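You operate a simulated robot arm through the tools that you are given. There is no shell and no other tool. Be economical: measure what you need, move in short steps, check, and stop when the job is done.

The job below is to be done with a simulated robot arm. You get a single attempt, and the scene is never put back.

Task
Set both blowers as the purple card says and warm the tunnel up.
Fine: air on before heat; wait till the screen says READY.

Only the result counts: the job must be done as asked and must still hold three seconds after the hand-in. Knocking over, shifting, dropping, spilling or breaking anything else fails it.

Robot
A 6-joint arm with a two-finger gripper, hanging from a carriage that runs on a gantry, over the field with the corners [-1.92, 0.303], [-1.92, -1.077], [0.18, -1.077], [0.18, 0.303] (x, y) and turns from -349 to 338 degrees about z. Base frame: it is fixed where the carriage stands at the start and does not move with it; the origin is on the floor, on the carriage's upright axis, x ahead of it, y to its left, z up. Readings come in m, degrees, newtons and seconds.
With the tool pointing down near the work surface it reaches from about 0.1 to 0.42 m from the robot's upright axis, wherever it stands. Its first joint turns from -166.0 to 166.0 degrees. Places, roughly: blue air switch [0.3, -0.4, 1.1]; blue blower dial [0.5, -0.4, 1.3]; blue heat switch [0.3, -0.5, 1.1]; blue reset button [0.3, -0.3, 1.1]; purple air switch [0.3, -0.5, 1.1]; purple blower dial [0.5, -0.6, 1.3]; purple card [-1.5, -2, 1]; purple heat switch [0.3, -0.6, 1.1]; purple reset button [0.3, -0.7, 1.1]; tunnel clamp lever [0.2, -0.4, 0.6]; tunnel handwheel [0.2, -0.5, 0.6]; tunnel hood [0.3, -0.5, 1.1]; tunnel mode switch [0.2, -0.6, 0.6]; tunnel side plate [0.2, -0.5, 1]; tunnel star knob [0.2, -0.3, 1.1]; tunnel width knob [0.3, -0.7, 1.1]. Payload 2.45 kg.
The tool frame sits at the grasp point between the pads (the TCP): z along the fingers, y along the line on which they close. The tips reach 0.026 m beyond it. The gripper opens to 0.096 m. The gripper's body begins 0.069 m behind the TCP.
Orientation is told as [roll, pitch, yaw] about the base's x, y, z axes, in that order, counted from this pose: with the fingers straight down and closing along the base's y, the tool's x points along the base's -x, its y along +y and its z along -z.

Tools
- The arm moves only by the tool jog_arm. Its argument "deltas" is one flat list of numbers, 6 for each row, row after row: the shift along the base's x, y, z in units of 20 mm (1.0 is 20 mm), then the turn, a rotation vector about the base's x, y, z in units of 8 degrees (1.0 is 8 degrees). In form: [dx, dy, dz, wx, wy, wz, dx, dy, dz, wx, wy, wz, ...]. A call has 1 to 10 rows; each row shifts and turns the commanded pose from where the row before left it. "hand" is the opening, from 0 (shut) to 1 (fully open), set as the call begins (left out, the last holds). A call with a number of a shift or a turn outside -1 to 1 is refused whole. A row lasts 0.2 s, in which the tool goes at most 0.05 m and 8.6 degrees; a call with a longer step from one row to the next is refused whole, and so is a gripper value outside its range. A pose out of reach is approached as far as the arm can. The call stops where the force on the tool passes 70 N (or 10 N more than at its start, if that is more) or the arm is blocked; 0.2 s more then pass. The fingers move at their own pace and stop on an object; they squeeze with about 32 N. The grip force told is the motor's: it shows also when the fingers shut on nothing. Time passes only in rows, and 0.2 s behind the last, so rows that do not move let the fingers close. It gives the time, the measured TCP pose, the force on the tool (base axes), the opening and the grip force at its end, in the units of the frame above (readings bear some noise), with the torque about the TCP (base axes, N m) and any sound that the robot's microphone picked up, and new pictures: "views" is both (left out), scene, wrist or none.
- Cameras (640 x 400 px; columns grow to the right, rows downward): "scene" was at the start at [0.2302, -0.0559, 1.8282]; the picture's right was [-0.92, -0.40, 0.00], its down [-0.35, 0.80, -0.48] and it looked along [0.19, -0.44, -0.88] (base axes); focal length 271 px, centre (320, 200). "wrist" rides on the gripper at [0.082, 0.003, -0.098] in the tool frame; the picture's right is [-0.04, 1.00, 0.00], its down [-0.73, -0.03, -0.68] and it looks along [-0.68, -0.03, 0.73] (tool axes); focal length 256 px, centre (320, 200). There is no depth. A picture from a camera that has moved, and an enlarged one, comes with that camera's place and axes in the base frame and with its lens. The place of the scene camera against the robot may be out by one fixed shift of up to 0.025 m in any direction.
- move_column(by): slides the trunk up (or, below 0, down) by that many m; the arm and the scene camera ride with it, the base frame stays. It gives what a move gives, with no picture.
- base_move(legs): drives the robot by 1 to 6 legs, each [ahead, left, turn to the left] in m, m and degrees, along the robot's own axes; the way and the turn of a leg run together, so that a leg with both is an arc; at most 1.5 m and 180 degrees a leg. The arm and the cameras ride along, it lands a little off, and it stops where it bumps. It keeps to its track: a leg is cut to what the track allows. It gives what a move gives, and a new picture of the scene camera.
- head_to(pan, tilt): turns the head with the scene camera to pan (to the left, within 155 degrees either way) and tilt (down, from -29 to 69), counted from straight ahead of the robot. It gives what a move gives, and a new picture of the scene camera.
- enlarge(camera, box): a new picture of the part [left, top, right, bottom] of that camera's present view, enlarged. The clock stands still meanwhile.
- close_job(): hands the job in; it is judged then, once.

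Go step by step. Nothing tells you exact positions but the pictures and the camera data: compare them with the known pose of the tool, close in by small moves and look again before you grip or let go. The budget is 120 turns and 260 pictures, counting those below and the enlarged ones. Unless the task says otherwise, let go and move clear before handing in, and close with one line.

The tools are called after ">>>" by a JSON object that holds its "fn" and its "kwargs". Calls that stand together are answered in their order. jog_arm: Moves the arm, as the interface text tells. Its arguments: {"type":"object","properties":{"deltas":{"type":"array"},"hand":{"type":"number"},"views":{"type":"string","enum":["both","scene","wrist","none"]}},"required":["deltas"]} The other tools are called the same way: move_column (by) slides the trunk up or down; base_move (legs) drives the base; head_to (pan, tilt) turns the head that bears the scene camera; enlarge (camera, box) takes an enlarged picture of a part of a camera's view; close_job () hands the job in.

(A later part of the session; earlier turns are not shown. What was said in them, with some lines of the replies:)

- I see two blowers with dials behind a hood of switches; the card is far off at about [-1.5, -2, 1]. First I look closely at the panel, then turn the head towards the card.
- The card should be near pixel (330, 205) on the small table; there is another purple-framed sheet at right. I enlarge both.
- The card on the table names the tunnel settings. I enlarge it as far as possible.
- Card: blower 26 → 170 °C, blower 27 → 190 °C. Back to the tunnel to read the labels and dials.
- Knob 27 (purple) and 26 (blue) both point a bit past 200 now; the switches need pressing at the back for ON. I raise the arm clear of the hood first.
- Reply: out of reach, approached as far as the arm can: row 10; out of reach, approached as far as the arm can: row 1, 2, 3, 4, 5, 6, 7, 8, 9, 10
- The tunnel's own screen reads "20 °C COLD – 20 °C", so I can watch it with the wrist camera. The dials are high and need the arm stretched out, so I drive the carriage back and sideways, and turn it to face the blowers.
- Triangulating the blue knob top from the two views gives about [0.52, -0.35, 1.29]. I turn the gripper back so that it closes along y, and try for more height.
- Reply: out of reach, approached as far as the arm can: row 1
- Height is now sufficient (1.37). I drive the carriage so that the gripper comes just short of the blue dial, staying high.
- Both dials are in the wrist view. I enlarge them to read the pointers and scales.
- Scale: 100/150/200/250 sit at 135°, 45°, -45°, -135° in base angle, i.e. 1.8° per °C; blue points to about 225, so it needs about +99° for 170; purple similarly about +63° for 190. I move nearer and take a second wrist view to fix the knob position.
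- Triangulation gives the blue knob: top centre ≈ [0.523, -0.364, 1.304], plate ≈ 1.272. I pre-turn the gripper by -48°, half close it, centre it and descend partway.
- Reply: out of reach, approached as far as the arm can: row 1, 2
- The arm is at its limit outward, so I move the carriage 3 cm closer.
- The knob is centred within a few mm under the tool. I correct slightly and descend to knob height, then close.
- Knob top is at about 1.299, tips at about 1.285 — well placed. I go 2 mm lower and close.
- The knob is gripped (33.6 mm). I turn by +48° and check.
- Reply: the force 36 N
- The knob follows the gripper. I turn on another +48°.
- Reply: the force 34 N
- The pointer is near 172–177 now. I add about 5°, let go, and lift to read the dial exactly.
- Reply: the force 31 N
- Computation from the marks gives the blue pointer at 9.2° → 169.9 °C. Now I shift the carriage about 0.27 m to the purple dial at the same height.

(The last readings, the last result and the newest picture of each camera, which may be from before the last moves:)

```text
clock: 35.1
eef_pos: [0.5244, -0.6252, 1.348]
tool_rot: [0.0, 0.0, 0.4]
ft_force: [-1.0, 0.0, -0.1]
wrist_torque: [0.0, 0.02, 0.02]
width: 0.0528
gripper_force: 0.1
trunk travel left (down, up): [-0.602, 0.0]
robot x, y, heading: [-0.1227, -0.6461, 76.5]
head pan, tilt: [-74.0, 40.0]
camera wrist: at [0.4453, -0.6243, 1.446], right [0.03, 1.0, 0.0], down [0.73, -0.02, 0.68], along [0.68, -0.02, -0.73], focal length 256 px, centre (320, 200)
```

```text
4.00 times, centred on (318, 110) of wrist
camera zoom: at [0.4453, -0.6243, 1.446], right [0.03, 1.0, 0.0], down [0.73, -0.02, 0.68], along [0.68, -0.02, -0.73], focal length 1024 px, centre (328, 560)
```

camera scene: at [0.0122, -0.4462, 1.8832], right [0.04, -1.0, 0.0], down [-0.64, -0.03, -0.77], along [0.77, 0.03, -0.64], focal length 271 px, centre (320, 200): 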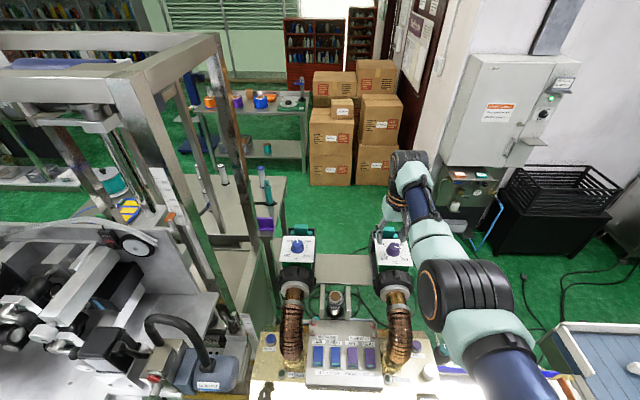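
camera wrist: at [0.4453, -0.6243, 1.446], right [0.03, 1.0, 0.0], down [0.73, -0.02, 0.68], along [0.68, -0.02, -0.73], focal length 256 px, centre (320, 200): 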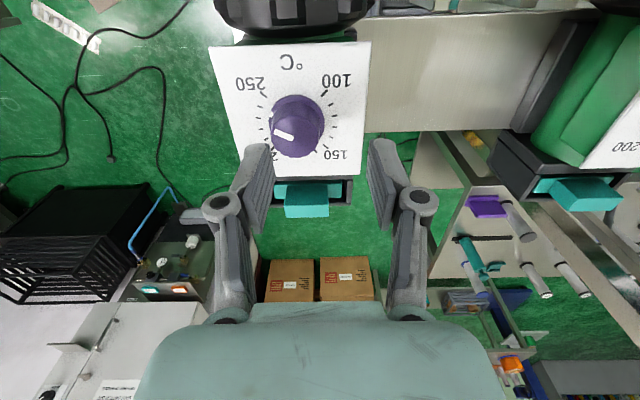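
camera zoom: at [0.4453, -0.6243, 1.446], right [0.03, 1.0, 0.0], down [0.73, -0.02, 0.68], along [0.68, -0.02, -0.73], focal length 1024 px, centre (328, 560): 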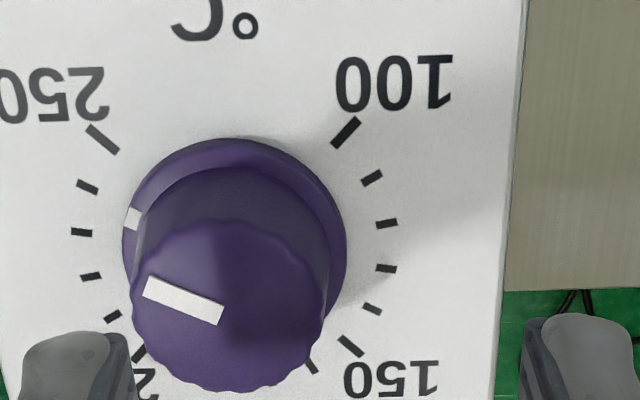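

Purple points to about 240 (−117°), so it needs about +90° to reach −27° (190). Knob centre ≈ [0.527, -0.643]; I align, pre-turn −48° and descend.

>>> {"fn": "jog_arm", "kwargs": {"deltas": [0.12, -0.45, 0, 0, 0, -1, 0, -0.45, 0, 0, 0, -1, 0, 0, 0, 0, 0, -1, 0, 0, 0, 0, 0, -1, 0, 0, 0, 0, 0, -1, 0, 0, 0, 0, 0, -1, 0, 0, -0.6, 0, 0, 0], "views": "wrist"}}

>>> {"fn": "enlarge", "kwargs": {"camera": "wrist", "box": [224, 60, 416, 220]}}

```text
clock: 36.7
eef_pos: [0.5271, -0.6417, 1.3358]
tool_rot: [0.1, 0.0, -47.7]
ft_force: [-0.6, 0.2, 0.1]
wrist_torque: [0.02, 0.0, -0.01]
width: 0.0529
gripper_force: 0.1
trunk travel left (down, up): [-0.602, 0.0]
robot x, y, heading: [-0.1196, -0.6474, 76.6]
head pan, tilt: [-74.0, 40.0]
camera wrist: at [0.4758, -0.5815, 1.4339], right [0.77, 0.64, 0.0], down [0.47, -0.56, 0.68], along [0.44, -0.52, -0.73], focal length 256 px, centre (320, 200)
```

wrist: 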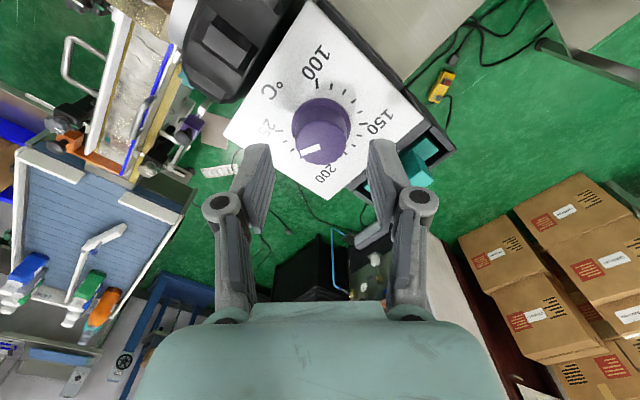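

```text
2.50 times, centred on (320, 140) of wrist
camera zoom: at [0.4758, -0.5815, 1.4339], right [0.77, 0.64, 0.0], down [0.47, -0.56, 0.68], along [0.44, -0.52, -0.73], focal length 640 px, centre (320, 350)
```

zoom: 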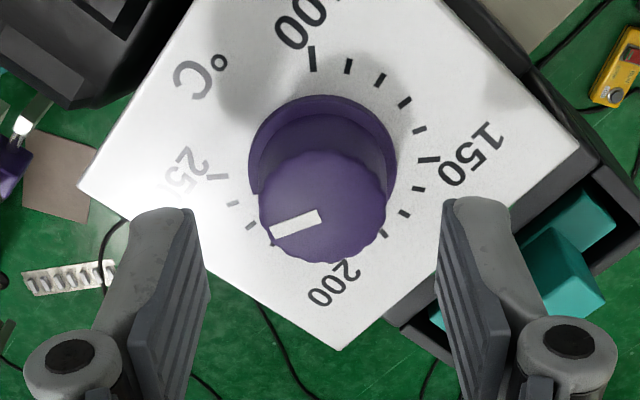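

Well centred. I descend to 1.309 and close on the knob.

>>> {"fn": "jog_arm", "kwargs": {"deltas": [0, 0, -0.7, 0, 0, 0, 0, 0, -0.65, 0, 0, 0], "views": "none"}}

>>> {"fn": "jog_arm", "kwargs": {"deltas": [0, 0, 0, 0, 0, 0, 0, 0, 0, 0, 0, 0, 0, 0, 0, 0, 0, 0], "hand": 0.15, "views": "wrist"}}

```text
clock: 37.3
eef_pos: [0.5255, -0.6429, 1.31]
tool_rot: [-0.1, 0.1, -47.7]
ft_force: [0.0, 0.0, -0.4]
wrist_torque: [-0.03, -0.02, -0.02]
width: 0.0529
gripper_force: 0.1
trunk travel left (down, up): [-0.602, 0.0]
robot x, y, heading: [-0.1205, -0.652, 76.3]
head pan, tilt: [-74.0, 40.0]
```

```text
clock: 38.1
eef_pos: [0.5277, -0.6413, 1.3098]
tool_rot: [0.0, -0.1, -47.6]
ft_force: [8.5, 4.5, -7.2]
wrist_torque: [-0.19, -0.45, 0.0]
width: 0.0331
gripper_force: 44.5
trunk travel left (down, up): [-0.602, 0.0]
robot x, y, heading: [-0.1206, -0.6512, 76.7]
head pan, tilt: [-74.0, 40.0]
camera wrist: at [0.4763, -0.5816, 1.4076], right [0.76, 0.64, 0.0], down [0.47, -0.56, 0.68], along [0.44, -0.52, -0.73], focal length 256 px, centre (320, 200)
```

wrist: 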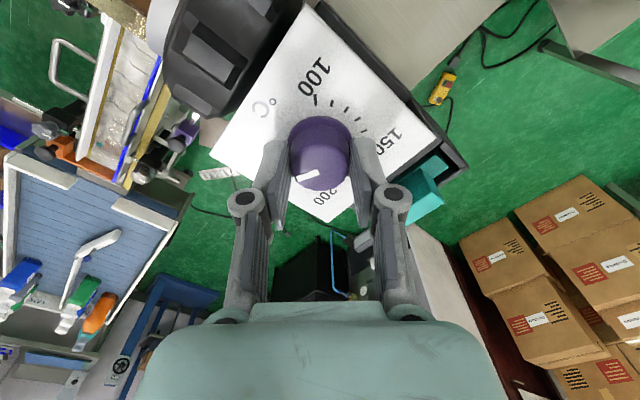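

Gripped. I turn +88°, then release, lift and look.

>>> {"fn": "jog_arm", "kwargs": {"deltas": [0, 0, 0, 0, 0, 1, 0, 0, 0, 0, 0, 1, 0, 0, 0, 0, 0, 1, 0, 0, 0, 0, 0, 1, 0, 0, 0, 0, 0, 1, 0, 0, 0, 0, 0, 1], "views": "none"}}

>>> {"fn": "jog_arm", "kwargs": {"deltas": [0, 0, 0, 0, 0, 1, 0, 0, 0, 0, 0, 1, 0, 0, 0, 0, 0, 1, 0, 0, 0, 0, 0, 1, 0, 0, 0, 0, 0, 1, 0, 0, 0, 0, 0, 0], "views": "none"}}

>>> {"fn": "jog_arm", "kwargs": {"deltas": [0, 0, 0, 0, 0, 0, 0, 0, 0, 0, 0, 0, 0, 0, 1, 0, 0, 0, 0, 0, 1, 0, 0, 0, 0, 0, 0, 0, 0, -1, 0, 0, 0, 0, 0, -1, 0, 0, 0, 0, 0, -1, 0, 0, 0, 0, 0, -1, 0, 0, 0, 0, 0, -1], "hand": 0.55, "views": "wrist"}}

>>> {"fn": "enlarge", "kwargs": {"camera": "wrist", "box": [238, 60, 398, 160]}}

```text
clock: 39.5
eef_pos: [0.5276, -0.6421, 1.3096]
tool_rot: [0.0, -0.1, 0.6]
ft_force: [8.5, 7.8, -1.6]
wrist_torque: [0.41, 0.4, 0.01]
width: 0.0333
gripper_force: 44.9
trunk travel left (down, up): [-0.602, 0.0]
robot x, y, heading: [-0.1269, -0.6474, 76.8]
head pan, tilt: [-74.0, 40.0]
```

```text
clock: 40.9
eef_pos: [0.5288, -0.6421, 1.3101]
tool_rot: [0.0, 0.0, 40.5]
ft_force: [1.0, 7.8, 5.5]
wrist_torque: [0.11, 0.18, 0.03]
width: 0.0331
gripper_force: 45.1
trunk travel left (down, up): [-0.602, 0.0]
robot x, y, heading: [-0.1212, -0.6495, 76.4]
head pan, tilt: [-74.0, 40.0]
```

```text
clock: 42.9
eef_pos: [0.5282, -0.6437, 1.35]
tool_rot: [0.0, 0.0, 0.3]
ft_force: [-0.4, -0.5, 0.2]
wrist_torque: [0.01, 0.04, 0.02]
width: 0.053
gripper_force: 0.0
trunk travel left (down, up): [-0.602, 0.0]
robot x, y, heading: [-0.1231, -0.6512, 76.2]
head pan, tilt: [-74.0, 40.0]
camera wrist: at [0.4474, -0.6425, 1.4475], right [0.04, 1.0, 0.0], down [0.73, -0.03, 0.68], along [0.68, -0.02, -0.73], focal length 256 px, centre (320, 200)
```

wrist: 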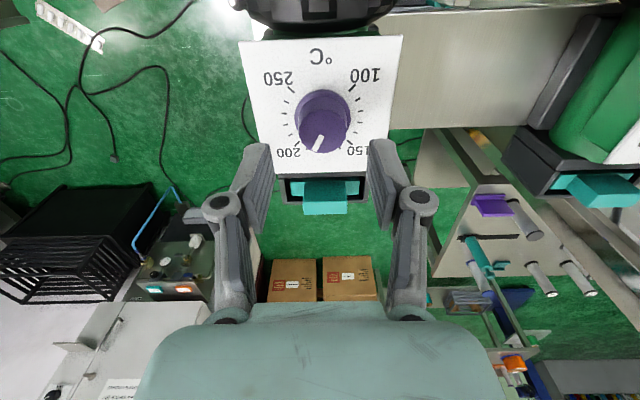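

```text
4.00 times, centred on (318, 110) of wrist
camera zoom: at [0.4474, -0.6425, 1.4475], right [0.04, 1.0, 0.0], down [0.73, -0.03, 0.68], along [0.68, -0.02, -0.73], focal length 1024 px, centre (328, 560)
```

zoom: 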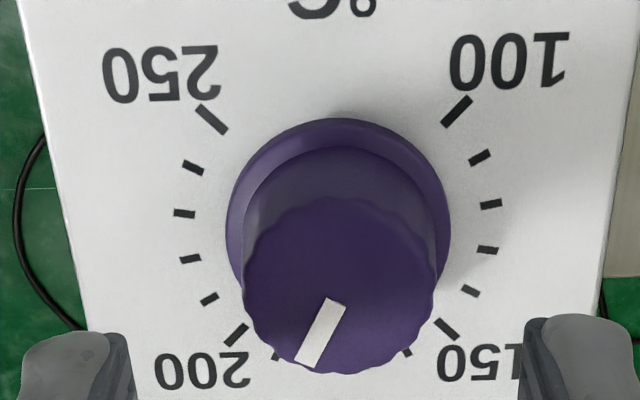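

Purple reads −26.5° → 189.7 °C. Now to the switches: I move to mid-line between the dials, then back over the hood for a look.

>>> {"fn": "base_move", "kwargs": {"legs": [[0.132, 0.033, 0], [-0.072, 0.29, 0]]}}

>>> {"fn": "jog_arm", "kwargs": {"deltas": [0, 0, 0, 0, 0, 0], "hand": 0, "views": "wrist"}}

```text
clock: 45.9
eef_pos: [0.2292, -0.51, 1.349]
tool_rot: [0.0, 0.0, 0.2]
ft_force: [-0.2, 0.5, -0.8]
wrist_torque: [0.0, -0.03, -0.03]
width: 0.0528
gripper_force: 0.1
trunk travel left (down, up): [-0.602, 0.0]
robot x, y, heading: [-0.4261, -0.5119, 76.1]
head pan, tilt: [-74.0, 40.0]
camera scene: at [-0.2854, -0.3095, 1.8832], right [0.04, -1.0, 0.0], down [-0.64, -0.02, -0.77], along [0.77, 0.03, -0.64], focal length 271 px, centre (320, 200)
```

scene: 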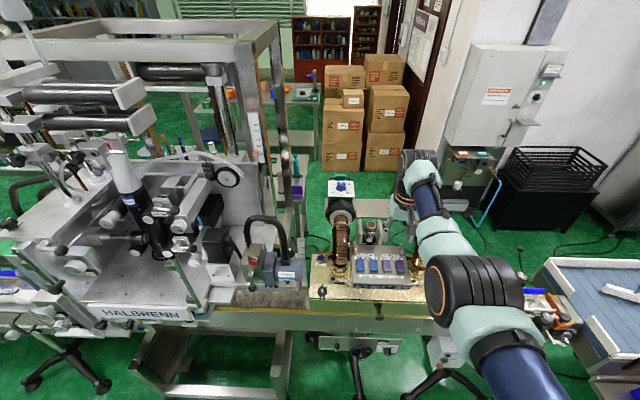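

```text
clock: 46.3
eef_pos: [0.2295, -0.5091, 1.3505]
tool_rot: [0.1, 0.0, 0.2]
ft_force: [-0.2, -0.2, 0.4]
wrist_torque: [0.03, -0.02, 0.0]
width: 0.0004
gripper_force: 7.2
trunk travel left (down, up): [-0.602, 0.0]
robot x, y, heading: [-0.4222, -0.5106, 76.5]
head pan, tilt: [-74.0, 40.0]
camera wrist: at [0.1491, -0.5079, 1.4477], right [0.04, 1.0, 0.0], down [0.73, -0.03, 0.68], along [0.68, -0.03, -0.73], focal length 256 px, centre (320, 200)
```

wrist: 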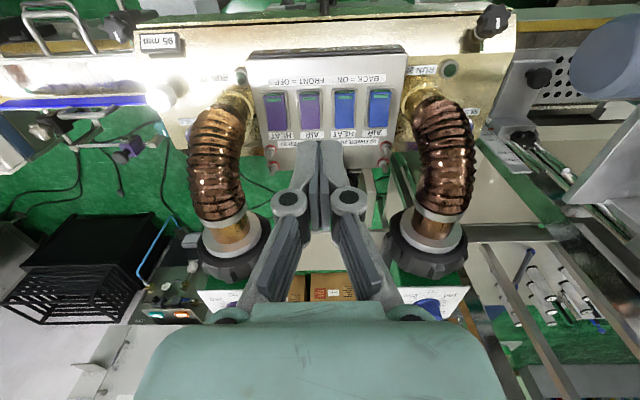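

I enlarge the switch panel here, then will take a second view lower for depth.

>>> {"fn": "enlarge", "kwargs": {"camera": "wrist", "box": [240, 50, 416, 160]}}

>>> {"fn": "jog_arm", "kwargs": {"deltas": [-0.5, 0, -1, 0, 0, 0, -0.5, 0, -1, 0, 0, 0, -0.5, 0, -1, 0, 0, 0, -0.5, 0, -1, 0, 0, 0], "views": "wrist"}}

>>> {"fn": "enlarge", "kwargs": {"camera": "wrist", "box": [224, 40, 432, 170]}}

```text
3.64 times, centred on (328, 105) of wrist
camera zoom: at [0.1491, -0.5079, 1.4477], right [0.04, 1.0, 0.0], down [0.73, -0.03, 0.68], along [0.68, -0.03, -0.73], focal length 931 px, centre (291, 546)
```

zoom: 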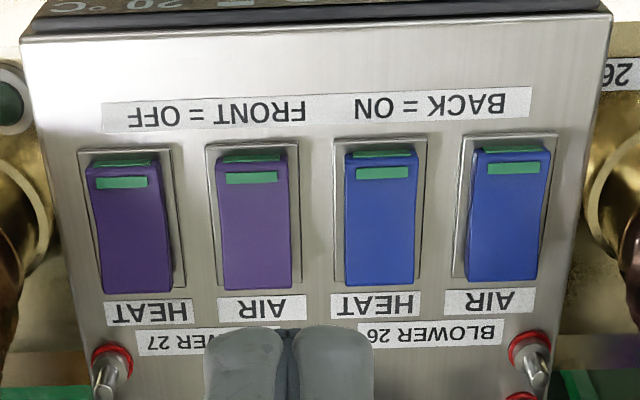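

```text
clock: 47.3
eef_pos: [0.1888, -0.5097, 1.2696]
tool_rot: [0.0, 0.0, 0.2]
ft_force: [0.1, 0.0, 0.0]
wrist_torque: [0.0, 0.04, 0.0]
width: 0.0001
gripper_force: 28.6
trunk travel left (down, up): [-0.602, 0.0]
robot x, y, heading: [-0.4196, -0.5145, 76.0]
head pan, tilt: [-74.0, 40.0]
camera wrist: at [0.1086, -0.508, 1.3663], right [0.04, 1.0, 0.0], down [0.73, -0.03, 0.68], along [0.68, -0.03, -0.73], focal length 256 px, centre (320, 200)
```

wrist: 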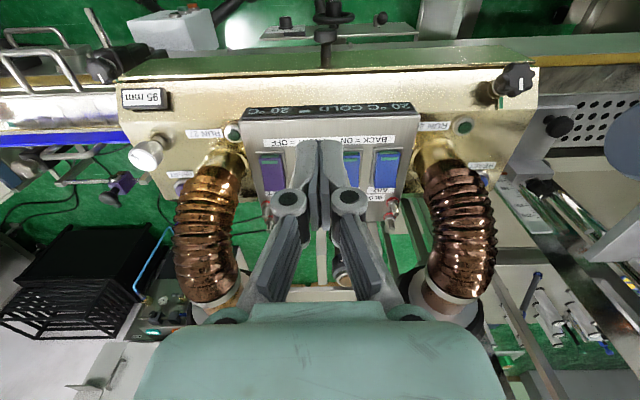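

```text
3.08 times, centred on (328, 105) of wrist
camera zoom: at [0.1086, -0.508, 1.3663], right [0.04, 1.0, 0.0], down [0.73, -0.03, 0.68], along [0.68, -0.03, -0.73], focal length 788 px, centre (295, 492)
```

zoom: 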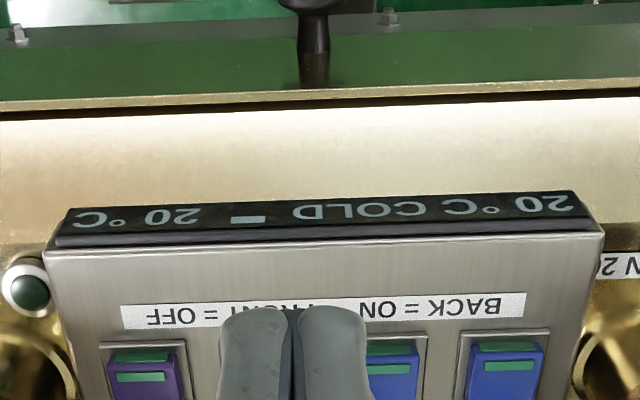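

Panel geometry: rockers at y ≈ -0.436 (26 AIR), -0.482 (26 HEAT), -0.528 (27 AIR), -0.573 (27 HEAT), back ends at x ≈ 0.31, z ≈ 1.12. I tilt the tool 32° so that the body stays in front of the hoses, and move the carriage 12 cm forward.

>>> {"fn": "jog_arm", "kwargs": {"deltas": [0, 0, 0, 0, -1, 0, 0, 0, 0, 0, -1, 0, 0, 0, 0, 0, -1, 0, 0, 0, 0, 0, -1, 0], "views": "none"}}

>>> {"fn": "base_move", "kwargs": {"legs": [[0.026, -0.105, 0]]}}

>>> {"fn": "jog_arm", "kwargs": {"deltas": [0, 0.9, 0, 0, 0, 0, 0, 0.9, 0, 0, 0, 0, 0, 0.9, 0, 0, 0, 0, 0, 0.9, 0, 0, 0, 0], "views": "both"}}

```text
clock: 48.3
eef_pos: [0.1902, -0.509, 1.271]
tool_rot: [-0.2, -32.2, 0.2]
ft_force: [-0.1, -0.6, 0.1]
wrist_torque: [0.0, 0.07, 0.01]
width: 0.0
gripper_force: 28.1
trunk travel left (down, up): [-0.602, 0.0]
robot x, y, heading: [-0.4237, -0.5118, 76.5]
head pan, tilt: [-74.0, 40.0]
```

```text
clock: 49.5
eef_pos: [0.2957, -0.5089, 1.2685]
tool_rot: [-0.2, -32.0, 0.3]
ft_force: [0.5, -0.5, -0.4]
wrist_torque: [0.0, 0.02, 0.0]
width: 0.0
gripper_force: 28.6
trunk travel left (down, up): [-0.602, 0.0]
robot x, y, heading: [-0.3184, -0.5105, 76.3]
head pan, tilt: [-74.0, 40.0]
camera scene: at [-0.1794, -0.3093, 1.8832], right [0.04, -1.0, 0.0], down [-0.64, -0.03, -0.77], along [0.77, 0.03, -0.64], focal length 271 px, centre (320, 200)
```

scene: 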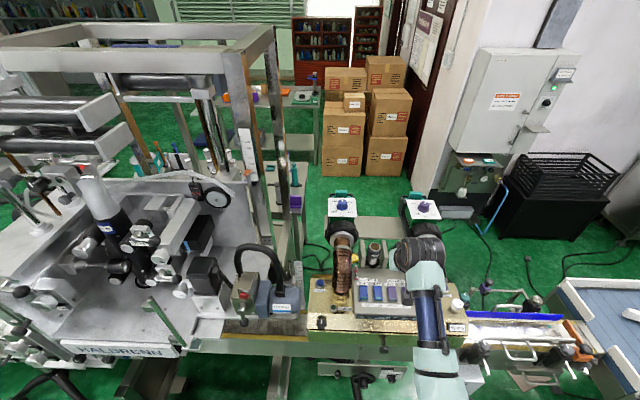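

```text
clock: 50.5
eef_pos: [0.2952, -0.4354, 1.2694]
tool_rot: [-0.2, -31.9, 0.3]
ft_force: [0.0, 0.6, -0.1]
wrist_torque: [0.05, -0.03, 0.03]
width: 0.0
gripper_force: 29.0
trunk travel left (down, up): [-0.602, 0.0]
robot x, y, heading: [-0.3168, -0.5129, 76.3]
head pan, tilt: [-74.0, 40.0]
camera scene: at [-0.1794, -0.3093, 1.8832], right [0.04, -1.0, 0.0], down [-0.64, -0.03, -0.77], along [0.77, 0.03, -0.64], focal length 271 px, centre (320, 200)
camera wrist: at [0.1753, -0.4335, 1.3088], right [0.03, 1.0, 0.02], down [0.26, -0.03, 0.96], along [0.96, -0.02, -0.26], focal length 256 px, centre (320, 200)
```

scene: 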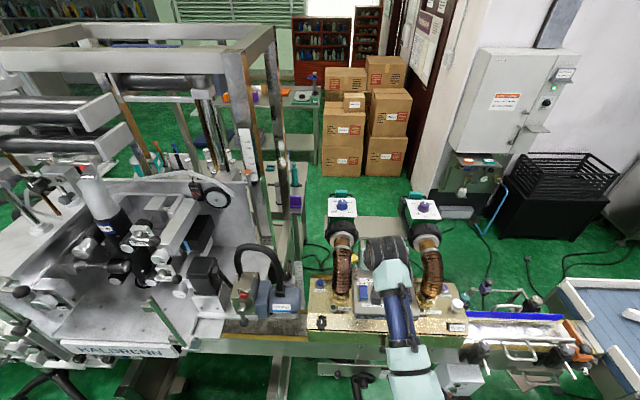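
wrist: 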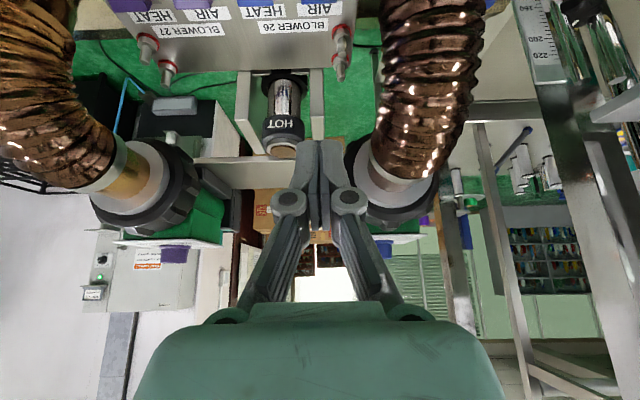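

The tip is aligned in y with the 26 AIR switch. I descend to just above it.

>>> {"fn": "jog_arm", "kwargs": {"deltas": [0.15, 0, -1, 0, 0, 0, 0.15, 0, -1, 0, 0, 0, 0.15, 0, -1, 0, 0, 0, 0.15, 0, -1, 0, 0, 0, 0, 0, -0.7, 0, 0, 0], "views": "both"}}

>>> {"fn": "enlarge", "kwargs": {"camera": "scene", "box": [310, 220, 470, 320]}}

```text
clock: 51.7
eef_pos: [0.3081, -0.4349, 1.1767]
tool_rot: [-0.1, -31.9, 0.3]
ft_force: [-0.3, 0.9, 0.9]
wrist_torque: [0.03, 0.0, 0.03]
width: 0.0
gripper_force: 28.7
trunk travel left (down, up): [-0.602, 0.0]
robot x, y, heading: [-0.3136, -0.5119, 76.2]
head pan, tilt: [-74.0, 40.0]
camera scene: at [-0.1794, -0.3093, 1.8832], right [0.04, -1.0, 0.0], down [-0.64, -0.03, -0.77], along [0.77, 0.03, -0.64], focal length 271 px, centre (320, 200)
camera wrist: at [0.188, -0.4344, 1.2155], right [0.03, 1.0, 0.02], down [0.26, -0.03, 0.96], along [0.96, -0.02, -0.26], focal length 256 px, centre (320, 200)
```

scene: 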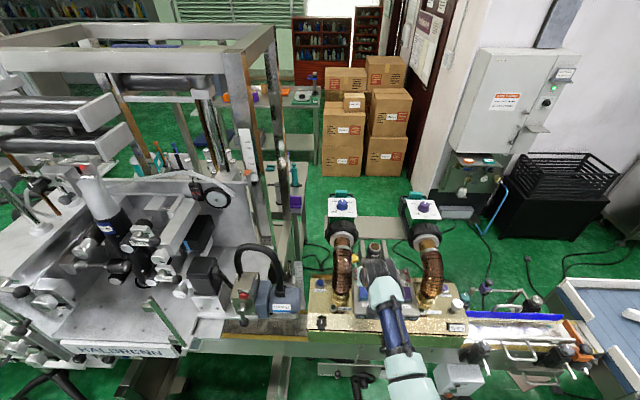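
wrist: 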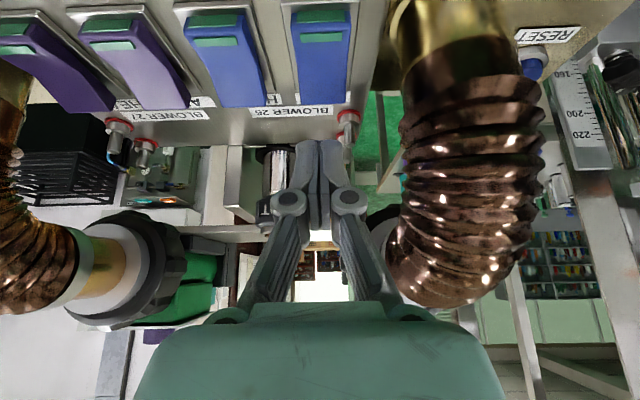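

```text
4.00 times, centred on (390, 270) of scene
camera zoom: at [-0.1794, -0.3093, 1.8832], right [0.04, -1.0, 0.0], down [-0.64, -0.03, -0.77], along [0.77, 0.03, -0.64], focal length 1083 px, centre (40, -80)
```

zoom: 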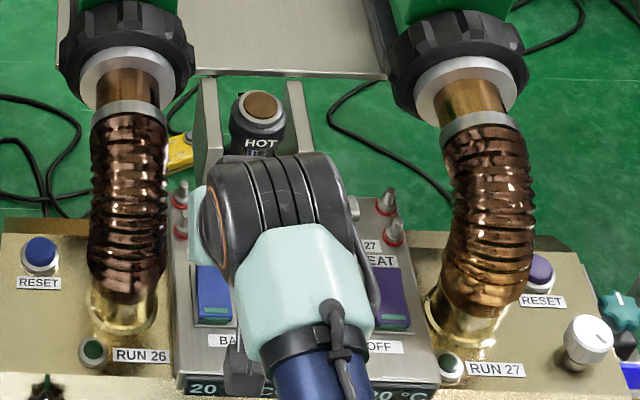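

Tip's lowest point is about [0.312, 1.148], back end of rocker at about 1.12. I press down in small steps.

>>> {"fn": "jog_arm", "kwargs": {"deltas": [-0.1, 0, -0.5, 0, 0, 0, 0, 0, -0.4, 0, 0, 0, 0, 0, -0.3, 0, 0, 0, 0, 0, -0.3, 0, 0, 0], "views": "wrist"}}

```text
clock: 52.7
eef_pos: [0.305, -0.4348, 1.1448]
tool_rot: [-0.2, -31.9, 0.2]
ft_force: [0.4, -0.1, -0.7]
wrist_torque: [0.0, 0.0, 0.03]
width: 0.0
gripper_force: 28.4
trunk travel left (down, up): [-0.602, 0.0]
robot x, y, heading: [-0.3166, -0.5151, 76.4]
head pan, tilt: [-74.0, 40.0]
camera wrist: at [0.1844, -0.4343, 1.1844], right [0.03, 1.0, 0.02], down [0.26, -0.03, 0.96], along [0.96, -0.02, -0.26], focal length 256 px, centre (320, 200)
```

wrist: 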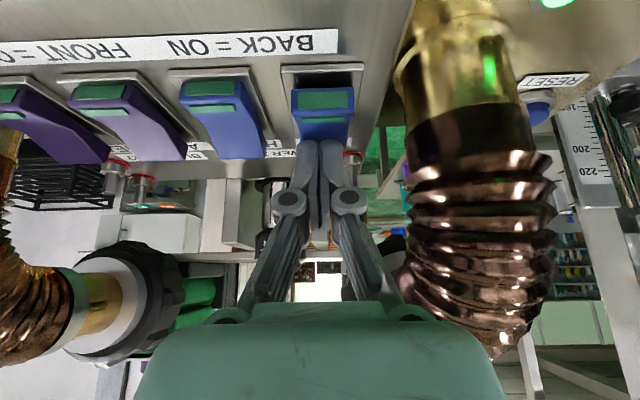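

The rocker flipped and the RUN 26 lamp glows green. I lift, shift to 27 AIR (y ≈ -0.528) and look.

>>> {"fn": "jog_arm", "kwargs": {"deltas": [0, 0, 1, 0, 0, 0, 0, 0, 1, 0, 0, 0, 0, -1, 0, 0, 0, 0, 0, -1, 0, 0, 0, 0, 0, -1, 0, 0, 0, 0, 0, -1, 0, 0, 0, 0, 0, -0.6, 0, 0, 0, 0], "views": "wrist"}}

```text
clock: 54.3
eef_pos: [0.3057, -0.5272, 1.1852]
tool_rot: [-0.2, -32.0, 0.5]
ft_force: [-0.4, 1.0, -0.8]
wrist_torque: [0.01, -0.03, 0.01]
width: 0.0003
gripper_force: 28.4
trunk travel left (down, up): [-0.602, 0.0]
robot x, y, heading: [-0.3158, -0.5124, 76.4]
head pan, tilt: [-74.0, 40.0]
camera wrist: at [0.1858, -0.5257, 1.2245], right [0.03, 1.0, 0.02], down [0.26, -0.03, 0.96], along [0.96, -0.02, -0.26], focal length 256 px, centre (320, 200)
```

wrist: 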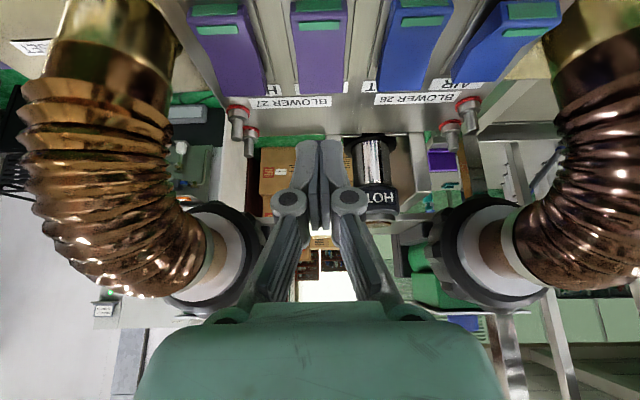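

Aligned with 27 AIR. Press down 40 mm as before.

>>> {"fn": "jog_arm", "kwargs": {"deltas": [0, 0, -0.8, 0, 0, 0, 0, 0, -0.6, 0, 0, 0, 0, 0, -0.3, 0, 0, 0, 0, 0, -0.3, 0, 0, 0], "views": "wrist"}}

>>> {"fn": "jog_arm", "kwargs": {"deltas": [0, 0, 1, 0, 0, 0, 0, 0, 1, 0, 0, 0, 0, 0.8, 0, 0, 0, 0, 0, 0.8, 0, 0, 0, 0, 0, 0.7, 0, 0, 0, 0], "views": "both"}}

>>> {"fn": "enlarge", "kwargs": {"camera": "scene", "box": [310, 220, 470, 320]}}

```text
clock: 55.3
eef_pos: [0.3047, -0.5278, 1.1447]
tool_rot: [-0.1, -32.0, 0.3]
ft_force: [0.5, -0.3, 0.1]
wrist_torque: [-0.02, 0.0, 0.0]
width: 0.0
gripper_force: 28.7
trunk travel left (down, up): [-0.602, 0.0]
robot x, y, heading: [-0.3146, -0.5122, 76.1]
head pan, tilt: [-74.0, 40.0]
camera wrist: at [0.185, -0.5266, 1.1849], right [0.03, 1.0, 0.02], down [0.26, -0.03, 0.96], along [0.96, -0.02, -0.26], focal length 256 px, centre (320, 200)
```

wrist: 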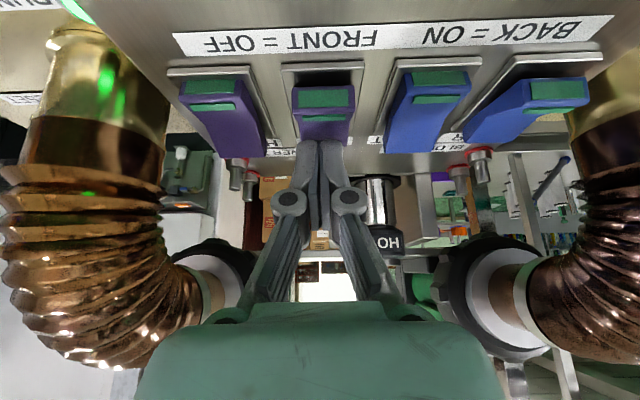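

```text
clock: 56.5
eef_pos: [0.3062, -0.4827, 1.1859]
tool_rot: [-0.2, -32.0, 0.4]
ft_force: [-0.8, -0.5, 0.6]
wrist_torque: [0.03, 0.02, 0.05]
width: 0.0
gripper_force: 28.9
trunk travel left (down, up): [-0.602, 0.0]
robot x, y, heading: [-0.3134, -0.512, 76.4]
head pan, tilt: [-74.0, 40.0]
camera scene: at [-0.1794, -0.3093, 1.8832], right [0.04, -1.0, 0.0], down [-0.64, -0.03, -0.77], along [0.77, 0.03, -0.64], focal length 271 px, centre (320, 200)
camera wrist: at [0.1859, -0.4814, 1.2253], right [0.03, 1.0, 0.02], down [0.26, -0.03, 0.96], along [0.96, -0.02, -0.26], focal length 256 px, centre (320, 200)
```

scene: 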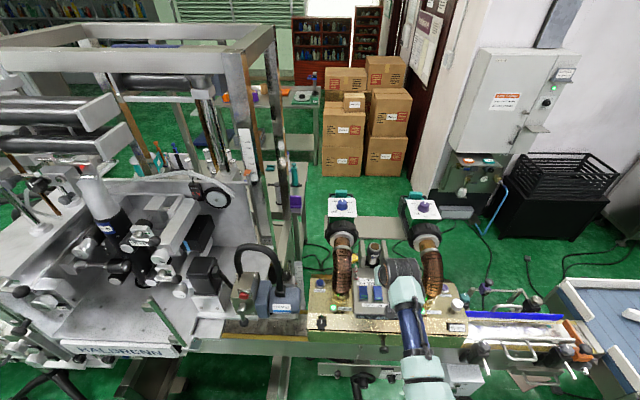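
wrist: 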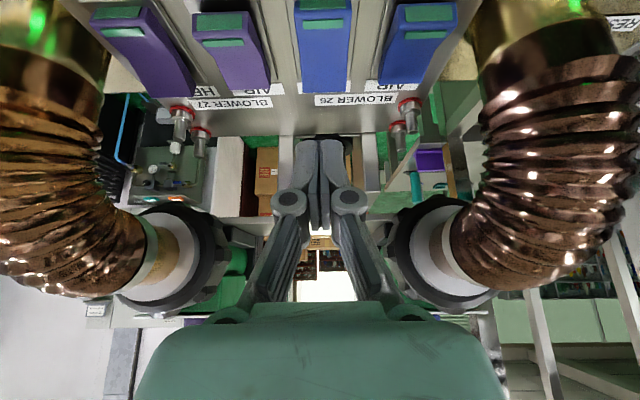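

```text
4.00 times, centred on (390, 270) of scene
camera zoom: at [-0.1794, -0.3093, 1.8832], right [0.04, -1.0, 0.0], down [-0.64, -0.03, -0.77], along [0.77, 0.03, -0.64], focal length 1083 px, centre (40, -80)
```

zoom: 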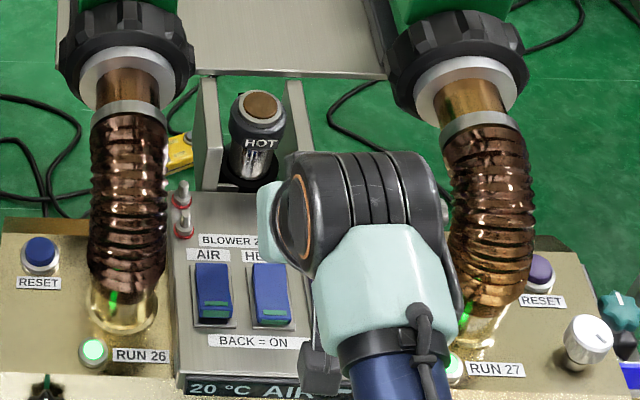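

Both RUN lamps glow and the screen shows AIR. The tip is aligned with 26 HEAT; press it, lift, and go over to 27 HEAT.

>>> {"fn": "jog_arm", "kwargs": {"deltas": [0, 0, -0.8, 0, 0, 0, 0, 0, -0.6, 0, 0, 0, 0, 0, -0.3, 0, 0, 0, 0, 0, -0.3, 0, 0, 0], "views": "wrist"}}

>>> {"fn": "jog_arm", "kwargs": {"deltas": [0, 0, 1, 0, 0, 0, 0, 0, 1, 0, 0, 0, 0, -1, 0, 0, 0, 0, 0, -1, 0, 0, 0, 0, 0, -1, 0, 0, 0, 0, 0, -1, 0, 0, 0, 0, 0, -0.5, 0, 0, 0, 0], "views": "wrist"}}

```text
clock: 57.5
eef_pos: [0.3053, -0.4824, 1.1451]
tool_rot: [-0.1, -32.0, 0.3]
ft_force: [0.1, -0.3, 0.4]
wrist_torque: [0.0, -0.01, -0.02]
width: 0.0002
gripper_force: 28.5
trunk travel left (down, up): [-0.602, 0.0]
robot x, y, heading: [-0.3162, -0.5105, 76.3]
head pan, tilt: [-74.0, 40.0]
camera wrist: at [0.1858, -0.4806, 1.1846], right [0.03, 1.0, 0.02], down [0.26, -0.03, 0.96], along [0.96, -0.02, -0.26], focal length 256 px, centre (320, 200)
```

wrist: 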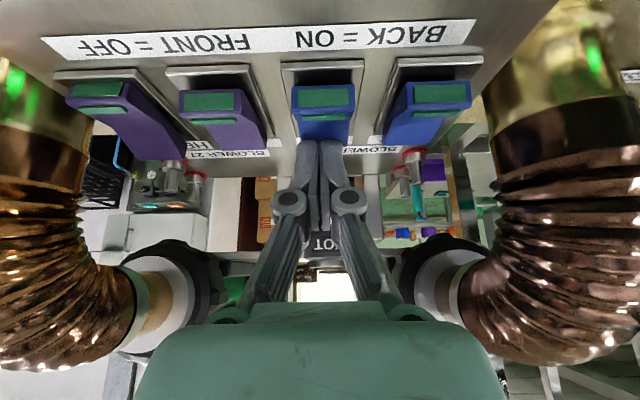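

```text
clock: 59.1
eef_pos: [0.3054, -0.5728, 1.185]
tool_rot: [-0.2, -32.0, 0.3]
ft_force: [0.1, -0.3, 0.2]
wrist_torque: [-0.03, 0.03, -0.03]
width: 0.0
gripper_force: 28.5
trunk travel left (down, up): [-0.602, 0.0]
robot x, y, heading: [-0.3179, -0.5094, 76.6]
head pan, tilt: [-74.0, 40.0]
camera wrist: at [0.1854, -0.5711, 1.2247], right [0.03, 1.0, 0.02], down [0.26, -0.03, 0.96], along [0.96, -0.02, -0.26], focal length 256 px, centre (320, 200)
```

wrist: 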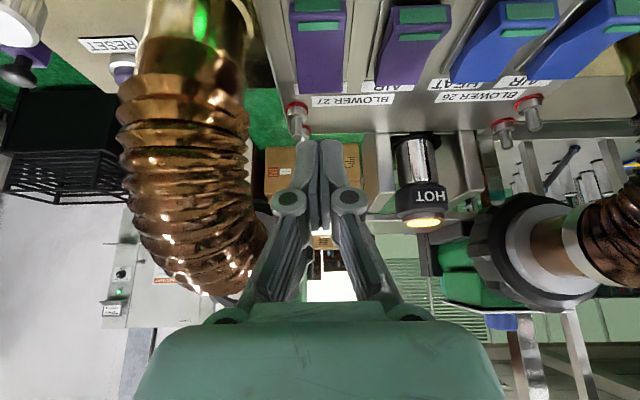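

Aligned with 27 HEAT. Press, then lift and back off so that I can read the screen.

>>> {"fn": "jog_arm", "kwargs": {"deltas": [0, 0, -0.8, 0, 0, 0, 0, 0, -0.6, 0, 0, 0, 0, 0, -0.3, 0, 0, 0, 0, 0, -0.3, 0, 0, 0], "views": "wrist"}}

>>> {"fn": "jog_arm", "kwargs": {"deltas": [0, 0, 1, 0, 0, 0, 0, 0, 1, 0, 0, 0, -0.5, 0.5, 1, 0, 0, 0, -1, 0.5, 1, 0, 0, 0, -1, 0.5, 1, 0, 0, 0, -1, 0.5, 0, 0, 1, 0, -1, 0.5, 0, 0, 1, 0, -1, 0.5, 0, 0, 1, 0, -1, 0, 0, 0, 1, 0], "views": "both"}}

>>> {"fn": "enlarge", "kwargs": {"camera": "scene", "box": [310, 220, 470, 320]}}

```text
clock: 60.1
eef_pos: [0.3055, -0.5716, 1.145]
tool_rot: [-0.3, -32.0, 0.3]
ft_force: [-0.3, -0.3, 0.4]
wrist_torque: [0.02, -0.05, -0.01]
width: 0.0
gripper_force: 28.3
trunk travel left (down, up): [-0.602, 0.0]
robot x, y, heading: [-0.3143, -0.5098, 76.2]
head pan, tilt: [-74.0, 40.0]
camera wrist: at [0.186, -0.5704, 1.185], right [0.03, 1.0, 0.02], down [0.26, -0.03, 0.96], along [0.96, -0.02, -0.26], focal length 256 px, centre (320, 200)
```

wrist: 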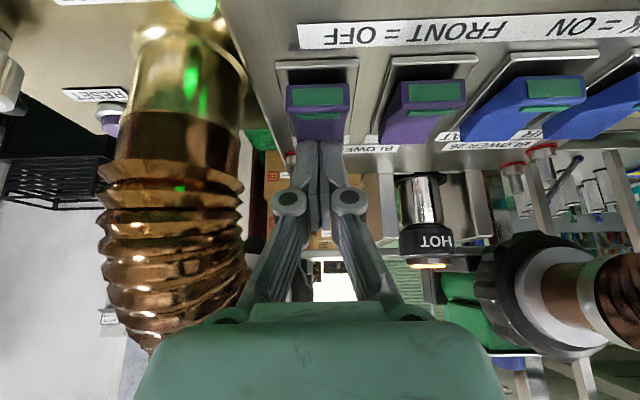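

```text
clock: 62.1
eef_pos: [0.1826, -0.5128, 1.2343]
tool_rot: [0.1, 0.1, 0.3]
ft_force: [-0.6, -0.1, -1.1]
wrist_torque: [0.03, -0.05, 0.01]
width: 0.0001
gripper_force: 28.2
out of reach, approached as far as the arm can: row 9
trunk travel left (down, up): [-0.602, 0.0]
robot x, y, heading: [-0.3178, -0.5093, 76.1]
head pan, tilt: [-74.0, 40.0]
camera scene: at [-0.1794, -0.3093, 1.8832], right [0.04, -1.0, 0.0], down [-0.64, -0.03, -0.77], along [0.77, 0.03, -0.64], focal length 271 px, centre (320, 200)
camera wrist: at [0.1024, -0.5115, 1.3323], right [0.04, 1.0, 0.0], down [0.73, -0.03, 0.68], along [0.68, -0.02, -0.74], focal length 256 px, centre (320, 200)
```

scene: 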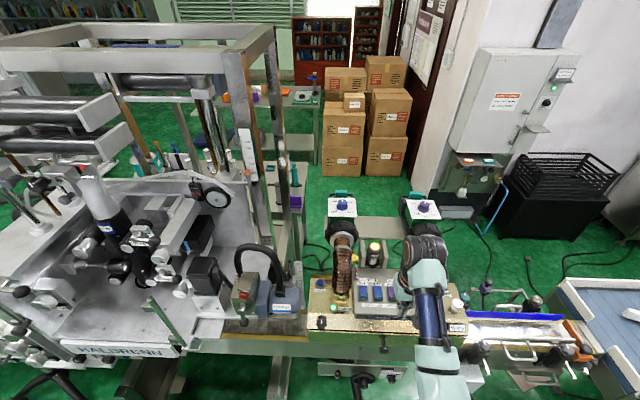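
wrist: 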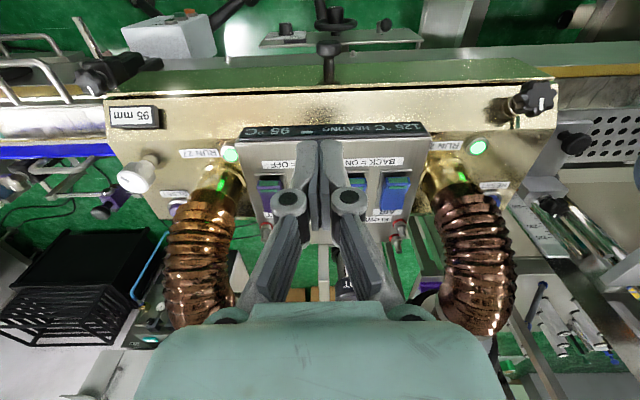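

```text
4.00 times, centred on (390, 270) of scene
camera zoom: at [-0.1794, -0.3093, 1.8832], right [0.04, -1.0, 0.0], down [-0.64, -0.03, -0.77], along [0.77, 0.03, -0.64], focal length 1083 px, centre (40, -80)
```

zoom: 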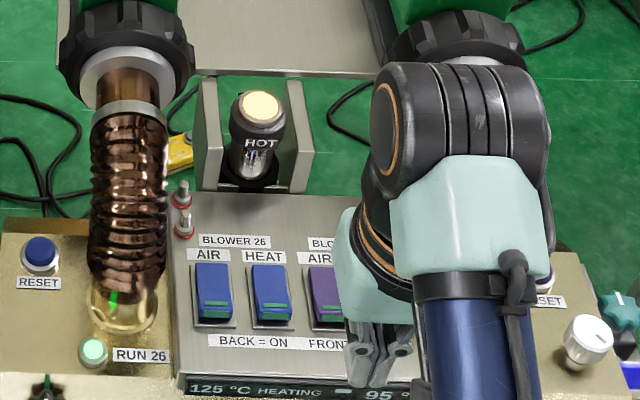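

Screen: 125 °C HEATING – 95 °C, both running. I wait in place.

>>> {"fn": "jog_arm", "kwargs": {"deltas": [0, 0, 0, 0, 0, 0, 0, 0, 0, 0, 0, 0, 0, 0, 0, 0, 0, 0, 0, 0, 0, 0, 0, 0, 0, 0, 0, 0, 0, 0, 0, 0, 0, 0, 0, 0, 0, 0, 0, 0, 0, 0, 0, 0, 0, 0, 0, 0, 0, 0, 0, 0, 0, 0, 0, 0, 0, 0, 0, 0], "views": "none"}}

>>> {"fn": "jog_arm", "kwargs": {"deltas": [0, 0, 0, 0, 0, 0, 0, 0, 0, 0, 0, 0, 0, 0, 0, 0, 0, 0, 0, 0, 0, 0, 0, 0, 0, 0, 0, 0, 0, 0, 0, 0, 0, 0, 0, 0, 0, 0, 0, 0, 0, 0, 0, 0, 0, 0, 0, 0, 0, 0, 0, 0, 0, 0, 0, 0, 0, 0, 0, 0], "views": "wrist"}}

>>> {"fn": "enlarge", "kwargs": {"camera": "wrist", "box": [224, 80, 448, 220]}}

```text
clock: 64.3
eef_pos: [0.1834, -0.5122, 1.2354]
tool_rot: [0.0, 0.0, 0.3]
ft_force: [0.6, 0.3, -0.2]
wrist_torque: [0.01, -0.02, -0.03]
width: 0.0002
gripper_force: 28.8
trunk travel left (down, up): [-0.602, 0.0]
robot x, y, heading: [-0.3148, -0.5114, 76.1]
head pan, tilt: [-74.0, 40.0]
```

```text
clock: 66.5
eef_pos: [0.1836, -0.5129, 1.2344]
tool_rot: [0.0, 0.0, 0.3]
ft_force: [0.2, -0.5, -0.1]
wrist_torque: [-0.01, 0.01, -0.01]
width: 0.0
gripper_force: 28.4
trunk travel left (down, up): [-0.602, 0.0]
robot x, y, heading: [-0.314, -0.511, 76.4]
head pan, tilt: [-74.0, 40.0]
camera wrist: at [0.1026, -0.5116, 1.3321], right [0.04, 1.0, 0.0], down [0.73, -0.03, 0.68], along [0.68, -0.02, -0.73], focal length 256 px, centre (320, 200)
```

wrist: 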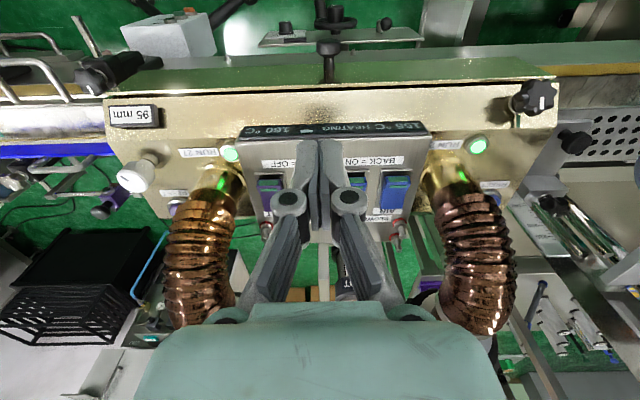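

```text
2.86 times, centred on (336, 150) of wrist
camera zoom: at [0.1026, -0.5116, 1.3321], right [0.04, 1.0, 0.0], down [0.73, -0.03, 0.68], along [0.68, -0.02, -0.73], focal length 731 px, centre (274, 343)
```

zoom: 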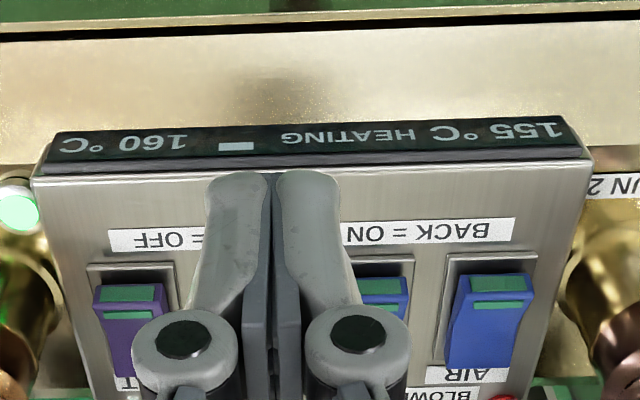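

Heating still: 155 and 160 °C. I wait more.

>>> {"fn": "jog_arm", "kwargs": {"deltas": [0, 0, 0, 0, 0, 0, 0, 0, 0, 0, 0, 0, 0, 0, 0, 0, 0, 0, 0, 0, 0, 0, 0, 0, 0, 0, 0, 0, 0, 0, 0, 0, 0, 0, 0, 0, 0, 0, 0, 0, 0, 0, 0, 0, 0, 0, 0, 0, 0, 0, 0, 0, 0, 0, 0, 0, 0, 0, 0, 0], "views": "none"}}

>>> {"fn": "jog_arm", "kwargs": {"deltas": [0, 0, 0, 0, 0, 0, 0, 0, 0, 0, 0, 0, 0, 0, 0, 0, 0, 0, 0, 0, 0, 0, 0, 0, 0, 0, 0, 0, 0, 0, 0, 0, 0, 0, 0, 0, 0, 0, 0, 0, 0, 0, 0, 0, 0, 0, 0, 0, 0, 0, 0, 0, 0, 0, 0, 0, 0, 0, 0, 0], "views": "none"}}

>>> {"fn": "enlarge", "kwargs": {"camera": "wrist", "box": [224, 80, 448, 220]}}

```text
clock: 68.7
eef_pos: [0.1838, -0.5126, 1.2342]
tool_rot: [0.1, -0.1, 0.3]
ft_force: [-1.5, 0.5, -0.4]
wrist_torque: [0.0, 0.0, 0.0]
width: 0.0
gripper_force: 29.0
trunk travel left (down, up): [-0.602, 0.0]
robot x, y, heading: [-0.3144, -0.507, 76.3]
head pan, tilt: [-74.0, 40.0]
```

```text
clock: 70.9
eef_pos: [0.1837, -0.5116, 1.2346]
tool_rot: [0.0, -0.1, 0.3]
ft_force: [0.1, -0.4, -0.5]
wrist_torque: [0.0, 0.01, -0.03]
width: 0.0
gripper_force: 28.7
trunk travel left (down, up): [-0.602, 0.0]
robot x, y, heading: [-0.3151, -0.5117, 76.3]
head pan, tilt: [-74.0, 40.0]
```

```text
2.86 times, centred on (336, 150) of wrist
camera zoom: at [0.1026, -0.5116, 1.3321], right [0.04, 1.0, 0.0], down [0.73, -0.03, 0.68], along [0.68, -0.02, -0.73], focal length 731 px, centre (274, 343)
```

zoom: 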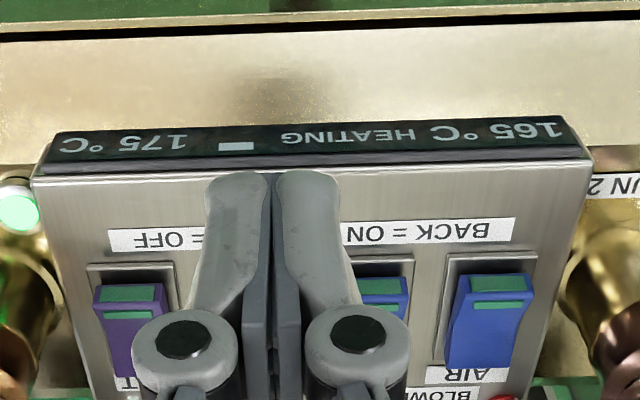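

Still rising: 165 and 175 °C. Waiting on.

>>> {"fn": "jog_arm", "kwargs": {"deltas": [0, 0, 0, 0, 0, 0, 0, 0, 0, 0, 0, 0, 0, 0, 0, 0, 0, 0, 0, 0, 0, 0, 0, 0, 0, 0, 0, 0, 0, 0, 0, 0, 0, 0, 0, 0, 0, 0, 0, 0, 0, 0, 0, 0, 0, 0, 0, 0, 0, 0, 0, 0, 0, 0, 0, 0, 0, 0, 0, 0], "views": "none"}}

>>> {"fn": "jog_arm", "kwargs": {"deltas": [0, 0, 0, 0, 0, 0, 0, 0, 0, 0, 0, 0, 0, 0, 0, 0, 0, 0, 0, 0, 0, 0, 0, 0, 0, 0, 0, 0, 0, 0, 0, 0, 0, 0, 0, 0, 0, 0, 0, 0, 0, 0, 0, 0, 0, 0, 0, 0, 0, 0, 0, 0, 0, 0, 0, 0, 0, 0, 0, 0], "views": "none"}}

>>> {"fn": "jog_arm", "kwargs": {"deltas": [0, 0, 0, 0, 0, 0, 0, 0, 0, 0, 0, 0, 0, 0, 0, 0, 0, 0, 0, 0, 0, 0, 0, 0, 0, 0, 0, 0, 0, 0, 0, 0, 0, 0, 0, 0, 0, 0, 0, 0, 0, 0, 0, 0, 0, 0, 0, 0, 0, 0, 0, 0, 0, 0, 0, 0, 0, 0, 0, 0], "views": "none"}}

>>> {"fn": "enlarge", "kwargs": {"camera": "wrist", "box": [224, 80, 448, 220]}}

```text
clock: 73.1
eef_pos: [0.1835, -0.5117, 1.2347]
tool_rot: [0.1, 0.0, 0.3]
ft_force: [0.2, -0.4, -0.1]
wrist_torque: [0.01, -0.03, 0.03]
width: 0.0002
gripper_force: 28.7
trunk travel left (down, up): [-0.602, 0.0]
robot x, y, heading: [-0.3155, -0.5107, 76.4]
head pan, tilt: [-74.0, 40.0]
```

```text
clock: 75.3
eef_pos: [0.1831, -0.512, 1.2345]
tool_rot: [0.0, 0.0, 0.3]
ft_force: [-0.4, 0.3, 0.8]
wrist_torque: [-0.01, -0.04, -0.01]
width: 0.0
gripper_force: 28.8
trunk travel left (down, up): [-0.602, 0.0]
robot x, y, heading: [-0.3145, -0.5109, 76.2]
head pan, tilt: [-74.0, 40.0]
```

```text
clock: 77.5
eef_pos: [0.184, -0.5132, 1.2347]
tool_rot: [0.0, -0.2, 0.2]
ft_force: [-0.5, 1.0, 0.1]
wrist_torque: [0.03, 0.01, -0.01]
width: 0.0001
gripper_force: 28.2
trunk travel left (down, up): [-0.602, 0.0]
robot x, y, heading: [-0.3175, -0.5145, 76.5]
head pan, tilt: [-74.0, 40.0]
```

```text
2.86 times, centred on (336, 150) of wrist
camera zoom: at [0.1026, -0.5116, 1.3321], right [0.04, 1.0, 0.0], down [0.73, -0.03, 0.68], along [0.68, -0.02, -0.73], focal length 731 px, centre (274, 343)
```

zoom: 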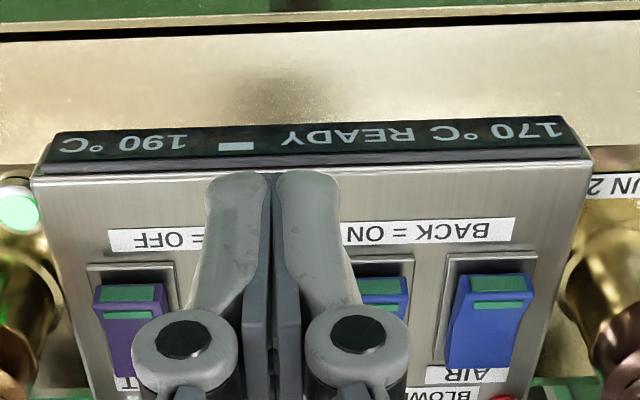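

The screen reads 170 °C READY – 190 °C, both blowers run, and the tool is clear. I hand in.

>>> {"fn": "close_job", "kwargs": {}}

```text
The job is handed in.
```

Blower 26 is set to 170 °C and blower 27 to 190 °C, as on the purple card. Air was switched on before heat, the screen read READY at hand-in, and the arm was clear of the tunnel.
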